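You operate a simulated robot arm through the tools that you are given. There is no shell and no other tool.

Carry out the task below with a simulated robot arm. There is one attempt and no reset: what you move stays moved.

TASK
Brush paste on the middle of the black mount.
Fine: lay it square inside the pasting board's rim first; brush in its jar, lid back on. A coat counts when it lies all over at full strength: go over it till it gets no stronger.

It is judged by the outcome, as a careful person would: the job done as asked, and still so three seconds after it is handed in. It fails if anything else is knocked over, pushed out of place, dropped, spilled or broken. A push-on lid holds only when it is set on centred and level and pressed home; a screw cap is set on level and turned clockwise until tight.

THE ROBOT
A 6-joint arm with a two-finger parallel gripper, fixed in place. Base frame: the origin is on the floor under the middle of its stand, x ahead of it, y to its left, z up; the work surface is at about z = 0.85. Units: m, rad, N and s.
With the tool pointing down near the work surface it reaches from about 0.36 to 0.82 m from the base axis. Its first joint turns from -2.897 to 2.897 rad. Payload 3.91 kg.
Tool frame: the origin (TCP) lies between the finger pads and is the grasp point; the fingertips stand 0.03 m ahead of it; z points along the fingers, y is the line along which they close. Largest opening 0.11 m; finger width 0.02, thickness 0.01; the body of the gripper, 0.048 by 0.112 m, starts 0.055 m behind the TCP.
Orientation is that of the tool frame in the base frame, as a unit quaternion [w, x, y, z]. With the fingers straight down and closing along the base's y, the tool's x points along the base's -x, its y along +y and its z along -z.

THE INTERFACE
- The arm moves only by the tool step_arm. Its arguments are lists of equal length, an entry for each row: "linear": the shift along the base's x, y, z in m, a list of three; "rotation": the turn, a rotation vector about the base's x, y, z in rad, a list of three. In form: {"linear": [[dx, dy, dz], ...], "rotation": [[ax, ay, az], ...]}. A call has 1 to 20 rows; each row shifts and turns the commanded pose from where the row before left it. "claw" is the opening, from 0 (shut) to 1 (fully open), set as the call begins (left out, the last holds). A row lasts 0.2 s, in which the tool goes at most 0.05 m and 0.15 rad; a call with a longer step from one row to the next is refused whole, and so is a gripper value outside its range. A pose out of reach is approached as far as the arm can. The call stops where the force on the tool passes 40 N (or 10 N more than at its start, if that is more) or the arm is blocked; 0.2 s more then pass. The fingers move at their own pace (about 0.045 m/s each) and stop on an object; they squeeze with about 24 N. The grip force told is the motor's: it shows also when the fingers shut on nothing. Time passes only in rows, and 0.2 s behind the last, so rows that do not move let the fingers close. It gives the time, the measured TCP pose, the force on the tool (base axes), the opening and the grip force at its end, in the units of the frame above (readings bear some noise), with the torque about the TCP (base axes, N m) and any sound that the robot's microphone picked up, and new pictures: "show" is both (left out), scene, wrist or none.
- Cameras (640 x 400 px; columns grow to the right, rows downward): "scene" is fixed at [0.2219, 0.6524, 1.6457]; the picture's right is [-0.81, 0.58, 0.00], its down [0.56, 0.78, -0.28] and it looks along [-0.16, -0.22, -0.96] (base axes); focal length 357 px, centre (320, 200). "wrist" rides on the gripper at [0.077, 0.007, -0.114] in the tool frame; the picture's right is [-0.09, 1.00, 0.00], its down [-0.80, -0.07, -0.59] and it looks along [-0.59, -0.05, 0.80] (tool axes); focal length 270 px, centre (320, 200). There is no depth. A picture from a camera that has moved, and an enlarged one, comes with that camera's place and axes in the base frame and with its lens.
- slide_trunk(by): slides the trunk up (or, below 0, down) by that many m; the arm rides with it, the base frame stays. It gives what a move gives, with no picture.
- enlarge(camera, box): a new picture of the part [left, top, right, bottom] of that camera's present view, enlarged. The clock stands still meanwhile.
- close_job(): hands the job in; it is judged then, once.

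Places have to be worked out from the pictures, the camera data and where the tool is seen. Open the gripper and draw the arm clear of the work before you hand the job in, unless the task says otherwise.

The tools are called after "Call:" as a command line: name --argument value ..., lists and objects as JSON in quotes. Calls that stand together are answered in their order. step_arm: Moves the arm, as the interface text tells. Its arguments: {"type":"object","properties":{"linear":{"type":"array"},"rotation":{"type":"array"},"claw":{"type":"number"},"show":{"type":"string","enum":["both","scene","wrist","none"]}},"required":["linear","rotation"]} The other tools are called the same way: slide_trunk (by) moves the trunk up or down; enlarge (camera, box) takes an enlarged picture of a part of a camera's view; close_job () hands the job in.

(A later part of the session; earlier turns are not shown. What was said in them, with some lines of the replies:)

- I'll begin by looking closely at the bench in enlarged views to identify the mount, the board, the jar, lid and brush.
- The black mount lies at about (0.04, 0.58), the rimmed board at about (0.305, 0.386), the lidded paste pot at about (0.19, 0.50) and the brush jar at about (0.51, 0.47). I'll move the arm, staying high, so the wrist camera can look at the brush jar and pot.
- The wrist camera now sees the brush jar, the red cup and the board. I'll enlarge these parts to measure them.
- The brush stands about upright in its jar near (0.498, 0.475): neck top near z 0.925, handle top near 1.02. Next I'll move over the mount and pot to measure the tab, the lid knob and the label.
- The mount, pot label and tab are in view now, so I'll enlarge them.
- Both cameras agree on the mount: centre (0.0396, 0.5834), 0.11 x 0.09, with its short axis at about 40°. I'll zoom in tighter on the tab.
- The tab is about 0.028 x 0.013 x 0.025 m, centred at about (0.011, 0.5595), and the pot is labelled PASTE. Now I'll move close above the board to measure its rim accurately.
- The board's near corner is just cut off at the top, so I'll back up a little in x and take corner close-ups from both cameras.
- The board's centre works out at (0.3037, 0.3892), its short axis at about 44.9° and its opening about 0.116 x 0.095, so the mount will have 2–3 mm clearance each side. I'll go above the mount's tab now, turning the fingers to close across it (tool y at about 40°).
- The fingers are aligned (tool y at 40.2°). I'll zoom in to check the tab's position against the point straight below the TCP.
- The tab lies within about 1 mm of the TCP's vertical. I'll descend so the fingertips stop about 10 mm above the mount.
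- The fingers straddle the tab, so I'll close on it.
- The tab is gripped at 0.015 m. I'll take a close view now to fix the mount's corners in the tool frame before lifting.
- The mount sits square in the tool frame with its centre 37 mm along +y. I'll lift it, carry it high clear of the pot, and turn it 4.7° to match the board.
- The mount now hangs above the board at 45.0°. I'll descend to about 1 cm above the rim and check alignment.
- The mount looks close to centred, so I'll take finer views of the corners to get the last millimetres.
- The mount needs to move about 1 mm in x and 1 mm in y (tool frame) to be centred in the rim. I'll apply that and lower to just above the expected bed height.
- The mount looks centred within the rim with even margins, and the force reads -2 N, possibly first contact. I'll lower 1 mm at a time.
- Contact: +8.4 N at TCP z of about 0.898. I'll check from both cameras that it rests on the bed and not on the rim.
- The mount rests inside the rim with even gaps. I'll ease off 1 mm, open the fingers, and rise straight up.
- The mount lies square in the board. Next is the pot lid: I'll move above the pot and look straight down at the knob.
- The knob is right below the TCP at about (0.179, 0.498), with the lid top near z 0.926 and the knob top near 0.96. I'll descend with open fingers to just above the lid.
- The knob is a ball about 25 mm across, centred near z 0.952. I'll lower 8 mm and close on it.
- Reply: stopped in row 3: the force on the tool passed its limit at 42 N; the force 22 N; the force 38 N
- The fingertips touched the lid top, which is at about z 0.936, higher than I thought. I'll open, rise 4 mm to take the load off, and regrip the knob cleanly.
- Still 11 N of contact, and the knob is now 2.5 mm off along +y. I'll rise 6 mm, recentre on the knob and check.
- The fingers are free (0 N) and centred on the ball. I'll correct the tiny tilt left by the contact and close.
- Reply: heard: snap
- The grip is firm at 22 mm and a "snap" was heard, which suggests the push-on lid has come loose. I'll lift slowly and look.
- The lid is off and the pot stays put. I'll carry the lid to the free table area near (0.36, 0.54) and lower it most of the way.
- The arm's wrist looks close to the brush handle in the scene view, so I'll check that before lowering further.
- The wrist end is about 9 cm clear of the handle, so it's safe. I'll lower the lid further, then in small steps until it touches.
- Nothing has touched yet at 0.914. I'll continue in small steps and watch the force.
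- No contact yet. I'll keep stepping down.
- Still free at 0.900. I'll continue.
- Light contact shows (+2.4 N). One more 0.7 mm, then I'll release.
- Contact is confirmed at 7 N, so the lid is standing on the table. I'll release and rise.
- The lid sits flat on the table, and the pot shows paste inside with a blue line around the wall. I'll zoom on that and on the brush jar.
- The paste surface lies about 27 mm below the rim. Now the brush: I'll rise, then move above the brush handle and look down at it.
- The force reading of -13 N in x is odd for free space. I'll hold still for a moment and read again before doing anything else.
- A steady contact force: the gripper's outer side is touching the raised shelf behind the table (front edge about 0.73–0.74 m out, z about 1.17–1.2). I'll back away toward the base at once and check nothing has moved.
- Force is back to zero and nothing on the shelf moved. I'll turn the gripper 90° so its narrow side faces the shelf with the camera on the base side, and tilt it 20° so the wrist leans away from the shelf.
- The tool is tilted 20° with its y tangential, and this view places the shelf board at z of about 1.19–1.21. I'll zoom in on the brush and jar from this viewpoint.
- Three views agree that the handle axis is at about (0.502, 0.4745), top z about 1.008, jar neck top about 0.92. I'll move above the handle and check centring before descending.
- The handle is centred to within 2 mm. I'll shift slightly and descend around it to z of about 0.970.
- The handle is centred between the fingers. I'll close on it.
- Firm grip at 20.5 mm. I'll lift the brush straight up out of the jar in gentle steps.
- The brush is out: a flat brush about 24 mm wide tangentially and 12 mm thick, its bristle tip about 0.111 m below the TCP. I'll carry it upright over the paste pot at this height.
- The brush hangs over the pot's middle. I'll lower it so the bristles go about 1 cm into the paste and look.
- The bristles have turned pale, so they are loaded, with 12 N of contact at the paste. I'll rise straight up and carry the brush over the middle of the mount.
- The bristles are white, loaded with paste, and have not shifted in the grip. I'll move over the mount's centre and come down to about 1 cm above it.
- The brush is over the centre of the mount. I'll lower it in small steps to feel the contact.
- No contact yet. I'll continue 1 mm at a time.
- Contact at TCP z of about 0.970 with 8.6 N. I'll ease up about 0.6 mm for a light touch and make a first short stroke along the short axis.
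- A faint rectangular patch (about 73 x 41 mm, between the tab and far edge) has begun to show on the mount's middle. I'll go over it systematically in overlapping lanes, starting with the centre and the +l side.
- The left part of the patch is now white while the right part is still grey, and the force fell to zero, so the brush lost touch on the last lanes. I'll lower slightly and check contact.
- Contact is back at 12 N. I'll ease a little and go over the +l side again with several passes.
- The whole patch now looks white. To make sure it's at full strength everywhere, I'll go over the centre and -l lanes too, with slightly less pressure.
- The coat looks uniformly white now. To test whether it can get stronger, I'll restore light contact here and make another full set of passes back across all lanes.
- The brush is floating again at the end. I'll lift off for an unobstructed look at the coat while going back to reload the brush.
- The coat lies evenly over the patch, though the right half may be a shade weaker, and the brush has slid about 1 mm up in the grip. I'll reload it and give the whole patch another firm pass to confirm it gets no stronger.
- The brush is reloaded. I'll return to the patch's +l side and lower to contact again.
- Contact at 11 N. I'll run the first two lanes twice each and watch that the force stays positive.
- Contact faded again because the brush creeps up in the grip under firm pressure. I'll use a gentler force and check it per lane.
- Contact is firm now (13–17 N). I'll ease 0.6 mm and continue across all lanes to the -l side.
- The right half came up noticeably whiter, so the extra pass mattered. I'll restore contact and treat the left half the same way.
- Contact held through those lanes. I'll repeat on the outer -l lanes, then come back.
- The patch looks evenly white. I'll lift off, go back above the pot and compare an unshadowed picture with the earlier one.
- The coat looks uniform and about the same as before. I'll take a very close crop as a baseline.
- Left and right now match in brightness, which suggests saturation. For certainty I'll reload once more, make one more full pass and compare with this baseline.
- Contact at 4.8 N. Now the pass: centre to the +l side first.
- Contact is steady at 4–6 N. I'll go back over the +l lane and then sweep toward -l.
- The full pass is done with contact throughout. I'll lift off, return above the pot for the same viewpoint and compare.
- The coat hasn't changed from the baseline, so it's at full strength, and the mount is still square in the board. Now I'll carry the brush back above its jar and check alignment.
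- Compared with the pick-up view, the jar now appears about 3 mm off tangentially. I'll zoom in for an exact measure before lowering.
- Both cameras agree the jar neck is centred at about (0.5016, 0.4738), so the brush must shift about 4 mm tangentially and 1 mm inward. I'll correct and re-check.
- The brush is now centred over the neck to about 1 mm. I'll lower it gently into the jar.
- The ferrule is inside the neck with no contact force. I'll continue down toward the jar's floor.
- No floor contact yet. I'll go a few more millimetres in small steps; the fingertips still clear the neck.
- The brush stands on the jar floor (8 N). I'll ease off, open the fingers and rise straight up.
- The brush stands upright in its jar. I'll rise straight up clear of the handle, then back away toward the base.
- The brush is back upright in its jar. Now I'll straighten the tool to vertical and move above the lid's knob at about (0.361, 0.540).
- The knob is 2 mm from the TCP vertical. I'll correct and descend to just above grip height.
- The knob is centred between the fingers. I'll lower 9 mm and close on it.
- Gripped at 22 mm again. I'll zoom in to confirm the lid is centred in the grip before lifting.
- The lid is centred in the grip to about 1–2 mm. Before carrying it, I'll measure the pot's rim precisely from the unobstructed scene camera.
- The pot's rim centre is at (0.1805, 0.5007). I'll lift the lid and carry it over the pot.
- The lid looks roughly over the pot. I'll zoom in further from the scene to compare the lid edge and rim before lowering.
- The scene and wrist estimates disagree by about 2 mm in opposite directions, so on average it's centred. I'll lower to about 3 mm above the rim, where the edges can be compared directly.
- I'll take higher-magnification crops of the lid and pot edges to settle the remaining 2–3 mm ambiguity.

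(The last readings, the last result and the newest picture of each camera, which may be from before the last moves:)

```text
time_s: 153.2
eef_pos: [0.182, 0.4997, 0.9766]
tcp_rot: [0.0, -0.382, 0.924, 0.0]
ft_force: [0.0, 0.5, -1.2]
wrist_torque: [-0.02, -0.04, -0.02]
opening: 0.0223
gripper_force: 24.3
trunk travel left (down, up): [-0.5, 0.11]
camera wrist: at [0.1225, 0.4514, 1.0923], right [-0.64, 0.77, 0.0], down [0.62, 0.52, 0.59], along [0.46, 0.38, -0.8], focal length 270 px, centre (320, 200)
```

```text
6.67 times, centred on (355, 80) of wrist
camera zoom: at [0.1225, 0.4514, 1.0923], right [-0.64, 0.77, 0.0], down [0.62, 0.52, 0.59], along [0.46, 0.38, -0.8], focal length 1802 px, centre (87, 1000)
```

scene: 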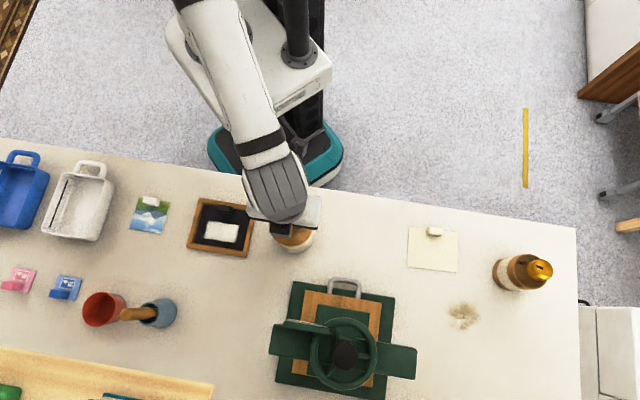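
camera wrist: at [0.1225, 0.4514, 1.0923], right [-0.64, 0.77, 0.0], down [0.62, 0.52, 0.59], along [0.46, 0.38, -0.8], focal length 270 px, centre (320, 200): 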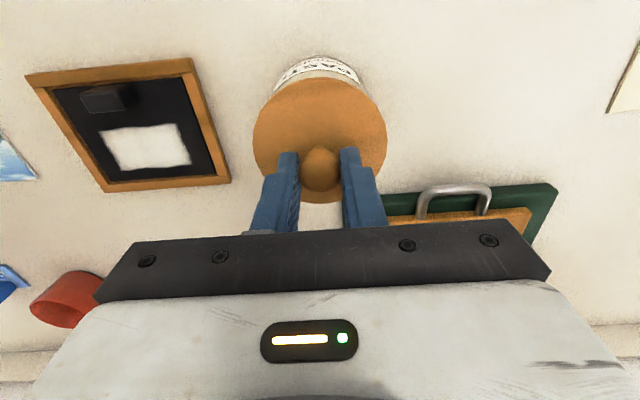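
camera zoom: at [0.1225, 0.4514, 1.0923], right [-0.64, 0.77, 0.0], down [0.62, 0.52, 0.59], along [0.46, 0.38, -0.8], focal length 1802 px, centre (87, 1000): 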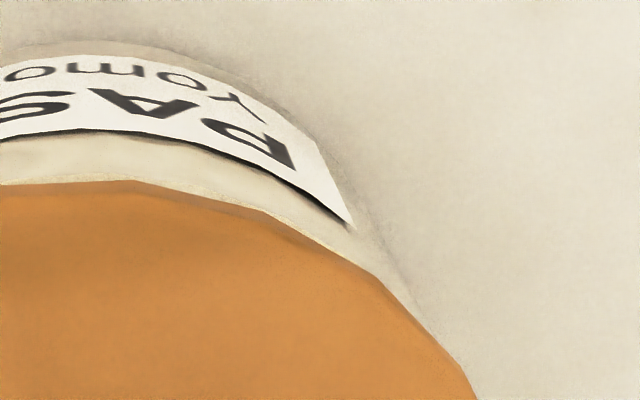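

The remaining offset averages about 1.5 mm outward, so I'll shift the lid by that amount and lower it gently until it touches the rim.

Call:
step_arm --linear '[[-0.0015, -0.0004, 0], [0, 0, -0.003], [0, 0, 0]]' --rotation '[[0, 0, 0], [0, 0, 0], [0, 0, 0]]' --show "none"

Call:
step_arm --linear '[[0, 0, -0.001], [0, 0, 0]]' --rotation '[[0, 0, 0], [0, 0, 0]]' --show "none"

Call:
step_arm --linear '[[0, 0, -0.001], [0, 0, 0]]' --rotation '[[0, 0, 0], [0, 0, 0]]' --show "none"

```text
time_s: 154.0
eef_pos: [0.1799, 0.4996, 0.9742]
tcp_rot: [-0.001, -0.382, 0.924, -0.001]
ft_force: [-0.1, 0.1, -0.6]
wrist_torque: [0.0, 0.0, 0.0]
opening: 0.0221
gripper_force: 24.0
trunk travel left (down, up): [-0.5, 0.11]
```

```text
time_s: 154.6
eef_pos: [0.1809, 0.5005, 0.9725]
tcp_rot: [-0.001, -0.381, 0.924, 0.0]
ft_force: [-1.0, 0.5, -0.6]
wrist_torque: [0.03, 0.02, -0.02]
opening: 0.0225
gripper_force: 24.0
trunk travel left (down, up): [-0.5, 0.11]
```

```text
time_s: 155.2
eef_pos: [0.1802, 0.4995, 0.9721]
tcp_rot: [-0.001, -0.382, 0.924, 0.0]
ft_force: [-0.3, 0.4, -0.2]
wrist_torque: [-0.02, -0.02, 0.01]
opening: 0.0223
gripper_force: 24.1
trunk travel left (down, up): [-0.5, 0.11]
```

No contact yet. I'll continue 1 mm at a time.

Call:
step_arm --linear '[[0, 0, -0.001], [0, 0, 0]]' --rotation '[[0, 0, 0], [0, 0, 0]]' --show "none"

Call:
step_arm --linear '[[0, 0, -0.001], [0, 0, 0]]' --rotation '[[0, 0, 0], [0, 0, 0]]' --show "none"

Call:
step_arm --linear '[[0, 0, -0.001], [0, 0, 0]]' --rotation '[[0, 0, 0], [0, 0, 0]]' --show "wrist"

```text
time_s: 155.8
eef_pos: [0.1794, 0.5004, 0.9724]
tcp_rot: [0.001, -0.382, 0.924, 0.002]
ft_force: [2.1, 1.6, 7.3]
wrist_torque: [0.02, -0.01, -0.01]
opening: 0.0224
gripper_force: 24.1
trunk travel left (down, up): [-0.5, 0.11]
heard: snap
```

```text
time_s: 156.4
eef_pos: [0.1797, 0.5001, 0.9714]
tcp_rot: [0.0, -0.382, 0.924, 0.002]
ft_force: [2.6, 5.1, 18.2]
wrist_torque: [0.12, -0.06, 0.0]
opening: 0.0222
gripper_force: 23.9
trunk travel left (down, up): [-0.5, 0.11]
```

```text
time_s: 157.0
eef_pos: [0.1797, 0.4993, 0.9708]
tcp_rot: [0.001, -0.382, 0.924, 0.001]
ft_force: [3.2, 6.9, 27.8]
wrist_torque: [0.15, -0.07, -0.03]
opening: 0.0228
gripper_force: 24.3
trunk travel left (down, up): [-0.5, 0.11]
camera wrist: at [0.1209, 0.45, 1.0856], right [-0.64, 0.77, 0.0], down [0.62, 0.51, 0.6], along [0.46, 0.38, -0.8], focal length 270 px, centre (320, 200)
```

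wrist: 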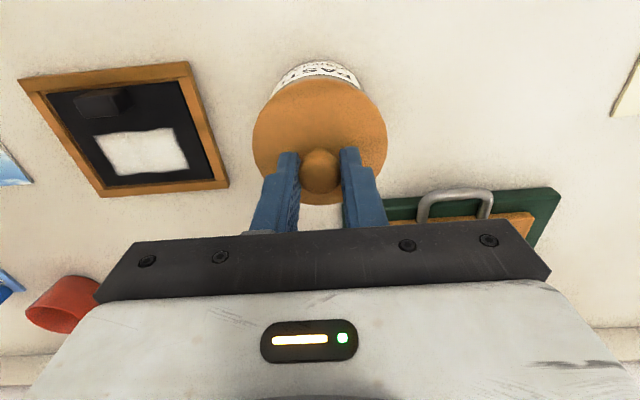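

A "snap" was heard as the lid seated, and pressing to 28 N finds it solid at TCP z 0.971, the same height as when I first gripped it. I'll ease the pressure slightly, then open.

Call:
step_arm --linear '[[0, 0, 0.0015], [0, 0, 0]]' --rotation '[[0, 0, 0], [0, 0, 0]]' --show "none"

Call:
step_arm --linear '[[0, 0, 0], [0, 0, 0], [0, 0, 0], [0, 0, 0]]' --rotation '[[0, 0, 0], [0, 0, 0], [0, 0, 0], [0, 0, 0]]' --claw 0.45 --show "wrist"

```text
time_s: 157.6
eef_pos: [0.1793, 0.5002, 0.9706]
tcp_rot: [0.001, -0.382, 0.924, 0.0]
ft_force: [2.3, 9.0, 18.8]
wrist_torque: [0.34, -0.2, 0.02]
opening: 0.0223
gripper_force: 24.5
trunk travel left (down, up): [-0.5, 0.11]
```

```text
time_s: 158.6
eef_pos: [0.1797, 0.4994, 0.9708]
tcp_rot: [-0.001, -0.382, 0.924, 0.0]
ft_force: [-0.3, -0.8, 0.3]
wrist_torque: [0.02, 0.02, -0.02]
opening: 0.0497
gripper_force: 0.1
trunk travel left (down, up): [-0.5, 0.11]
camera wrist: at [0.1211, 0.4505, 1.0856], right [-0.64, 0.77, 0.0], down [0.62, 0.52, 0.59], along [0.46, 0.38, -0.8], focal length 270 px, centre (320, 200)
```

wrist: 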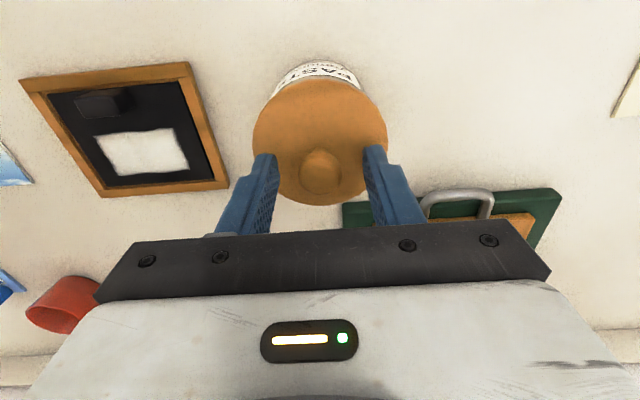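

Released. I'll rise and check how the lid sits from both cameras.

Call:
step_arm --linear '[[0, 0, 0.02], [0, 0, 0.04], [0, 0, 0.04], [0, 0, 0.03], [-0.03, -0.03, 0.02], [-0.03, -0.03, 0.02], [0, 0, 0]]' --rotation '[[0, 0, 0], [0, 0, 0], [0, 0, 0], [0, 0, 0], [0, 0, 0], [0, 0, 0], [0, 0, 0]]' --claw 0.45 --show "both"

Call:
enlarge --camera "wrist" --box '[240, 60, 400, 220]'

Call:
enlarge --camera "scene" --box '[265, 200, 325, 260]'

```text
time_s: 160.2
eef_pos: [0.1219, 0.4403, 1.1423]
tcp_rot: [-0.001, -0.382, 0.924, -0.001]
ft_force: [0.0, -0.7, 0.8]
wrist_torque: [0.0, -0.01, -0.01]
opening: 0.0494
gripper_force: 0.1
trunk travel left (down, up): [-0.5, 0.11]
camera wrist: at [0.063, 0.3908, 1.2571], right [-0.64, 0.77, 0.0], down [0.62, 0.52, 0.59], along [0.46, 0.38, -0.8], focal length 270 px, centre (320, 200)
```

scene: 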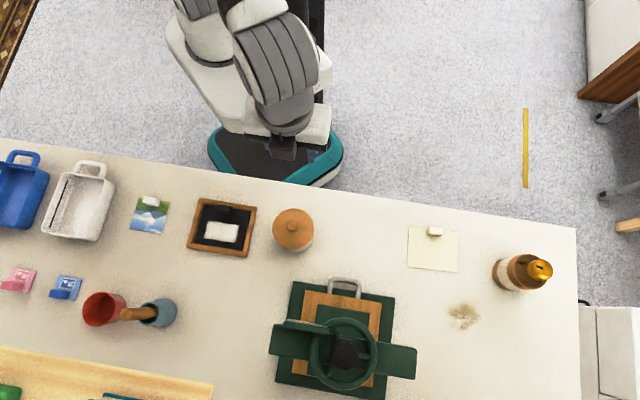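
wrist: 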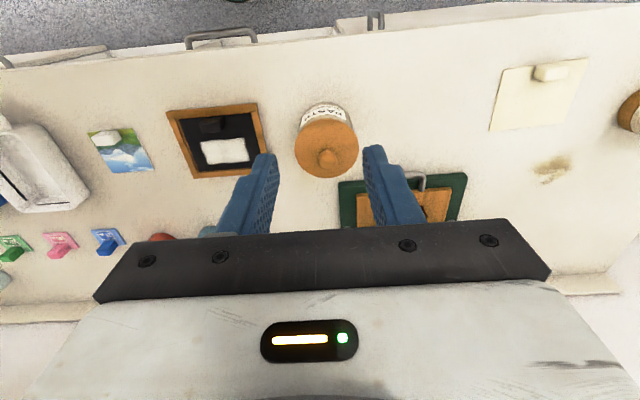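

```text
2.50 times, centred on (320, 140) of wrist
camera zoom: at [0.063, 0.3908, 1.2571], right [-0.64, 0.77, 0.0], down [0.62, 0.52, 0.59], along [0.46, 0.38, -0.8], focal length 676 px, centre (320, 350)
```

zoom: 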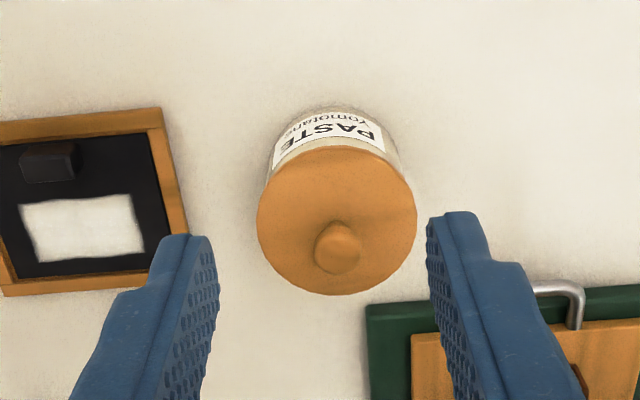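

```text
6.67 times, centred on (295, 230) of scene
camera zoom: at [0.2219, 0.6524, 1.6457], right [-0.81, 0.58, 0.0], down [0.56, 0.78, -0.28], along [-0.16, -0.22, -0.96], focal length 2379 px, centre (487, 0)
```

zoom: 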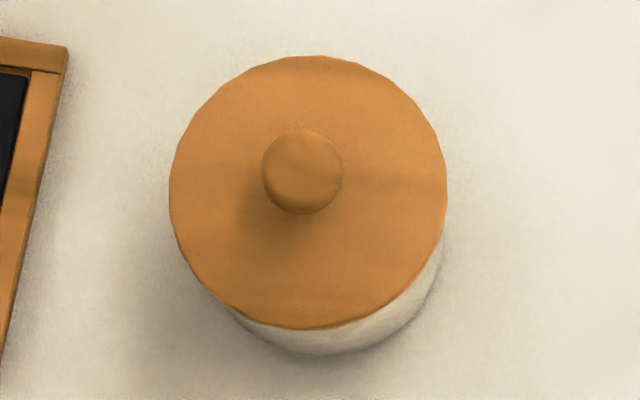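

The lid sits exactly as it did originally (same outline, level, same gap to the pot base), and no pop was heard on release. I'll do a final check of the board, the coat and the brush jar.

Call:
enlarge --camera "scene" --box '[175, 190, 265, 265]'

Call:
enlarge --camera "scene" --box '[60, 265, 220, 355]'

Call:
enlarge --camera "wrist" --box '[155, 90, 275, 190]'

```text
5.33 times, centred on (220, 228) of scene
camera zoom: at [0.2219, 0.6524, 1.6457], right [-0.81, 0.58, 0.0], down [0.56, 0.78, -0.28], along [-0.16, -0.22, -0.96], focal length 1903 px, centre (853, 53)
```

zoom: 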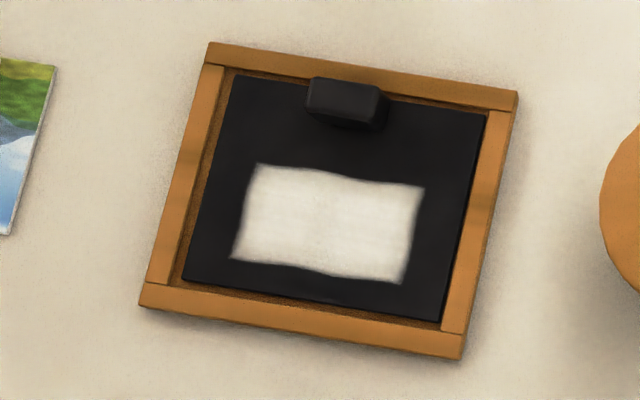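

```text
4.00 times, centred on (140, 310) of scene
camera zoom: at [0.2219, 0.6524, 1.6457], right [-0.81, 0.58, 0.0], down [0.56, 0.78, -0.28], along [-0.16, -0.22, -0.96], focal length 1427 px, centre (1040, -240)
```

zoom: 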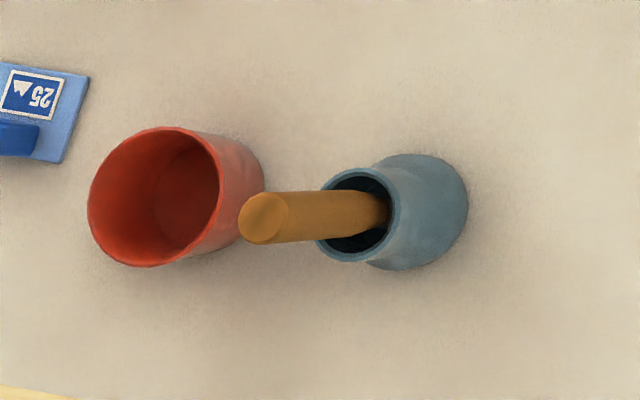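

```text
4.00 times, centred on (215, 140) of wrist
camera zoom: at [0.063, 0.3908, 1.2571], right [-0.64, 0.77, 0.0], down [0.62, 0.52, 0.59], along [0.46, 0.38, -0.8], focal length 1081 px, centre (740, 440)
```

zoom: 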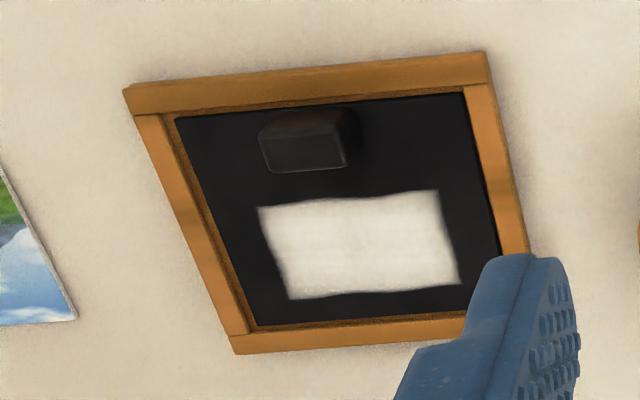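

Everything checks out: the coat is even, the mount is square inside the rim, the brush stands in its jar and the lid is on. I'll open the gripper, rise a little further clear and let things settle before handing in.

Call:
step_arm --linear '[[0, 0, 0.03], [0, 0, 0.03], [0, 0, 0], [0, 0, 0], [0, 0, 0]]' --rotation '[[0, 0, 0], [0, 0, 0], [0, 0, 0], [0, 0, 0], [0, 0, 0]]' --claw 0.9 --show "scene"

```text
time_s: 161.4
eef_pos: [0.1221, 0.4393, 1.201]
tcp_rot: [0.0, -0.381, 0.924, 0.001]
ft_force: [-0.3, 0.8, -0.3]
wrist_torque: [0.04, 0.0, -0.01]
opening: 0.099
gripper_force: 0.0
trunk travel left (down, up): [-0.5, 0.11]
```

scene: 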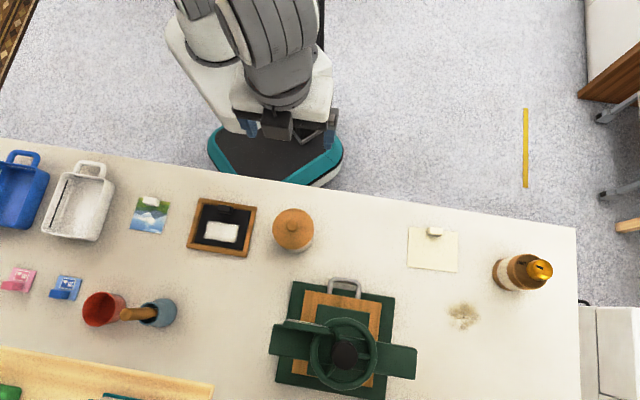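

The arm is clear with the gripper open, and the last scene picture shows everything in place, so I'm handing in the job.

Call:
close_job

```text
The job is handed in.
```

The job is handed in: the middle of the black mount has an even coat of paste. I don't have a verdict from the judging.

- **Mount:** it lies square inside the pasting board's rim, with a gap of about 2–3 mm on each side. It stayed square through the brushing.
- **Coat:** it covers a patch of about 73 x 41 mm in the middle. I reloaded the brush twice. The last full pass made no visible difference, so I judged it to be at full strength.
- **Brush:** it is back upright in its own jar.
- **Lid:** it is on the paste pot, centred and level. I heard it snap on and pressed it to about 28 N; nothing popped when I let go.

**Disturbances:**
- The paste pot moved about 2 mm from where it started, probably when I gripped the lid's knob to take it off.
- The gripper briefly pressed against the raised shelf behind the table, at about 13 N. I backed off, and nothing on the shelf looked moved.
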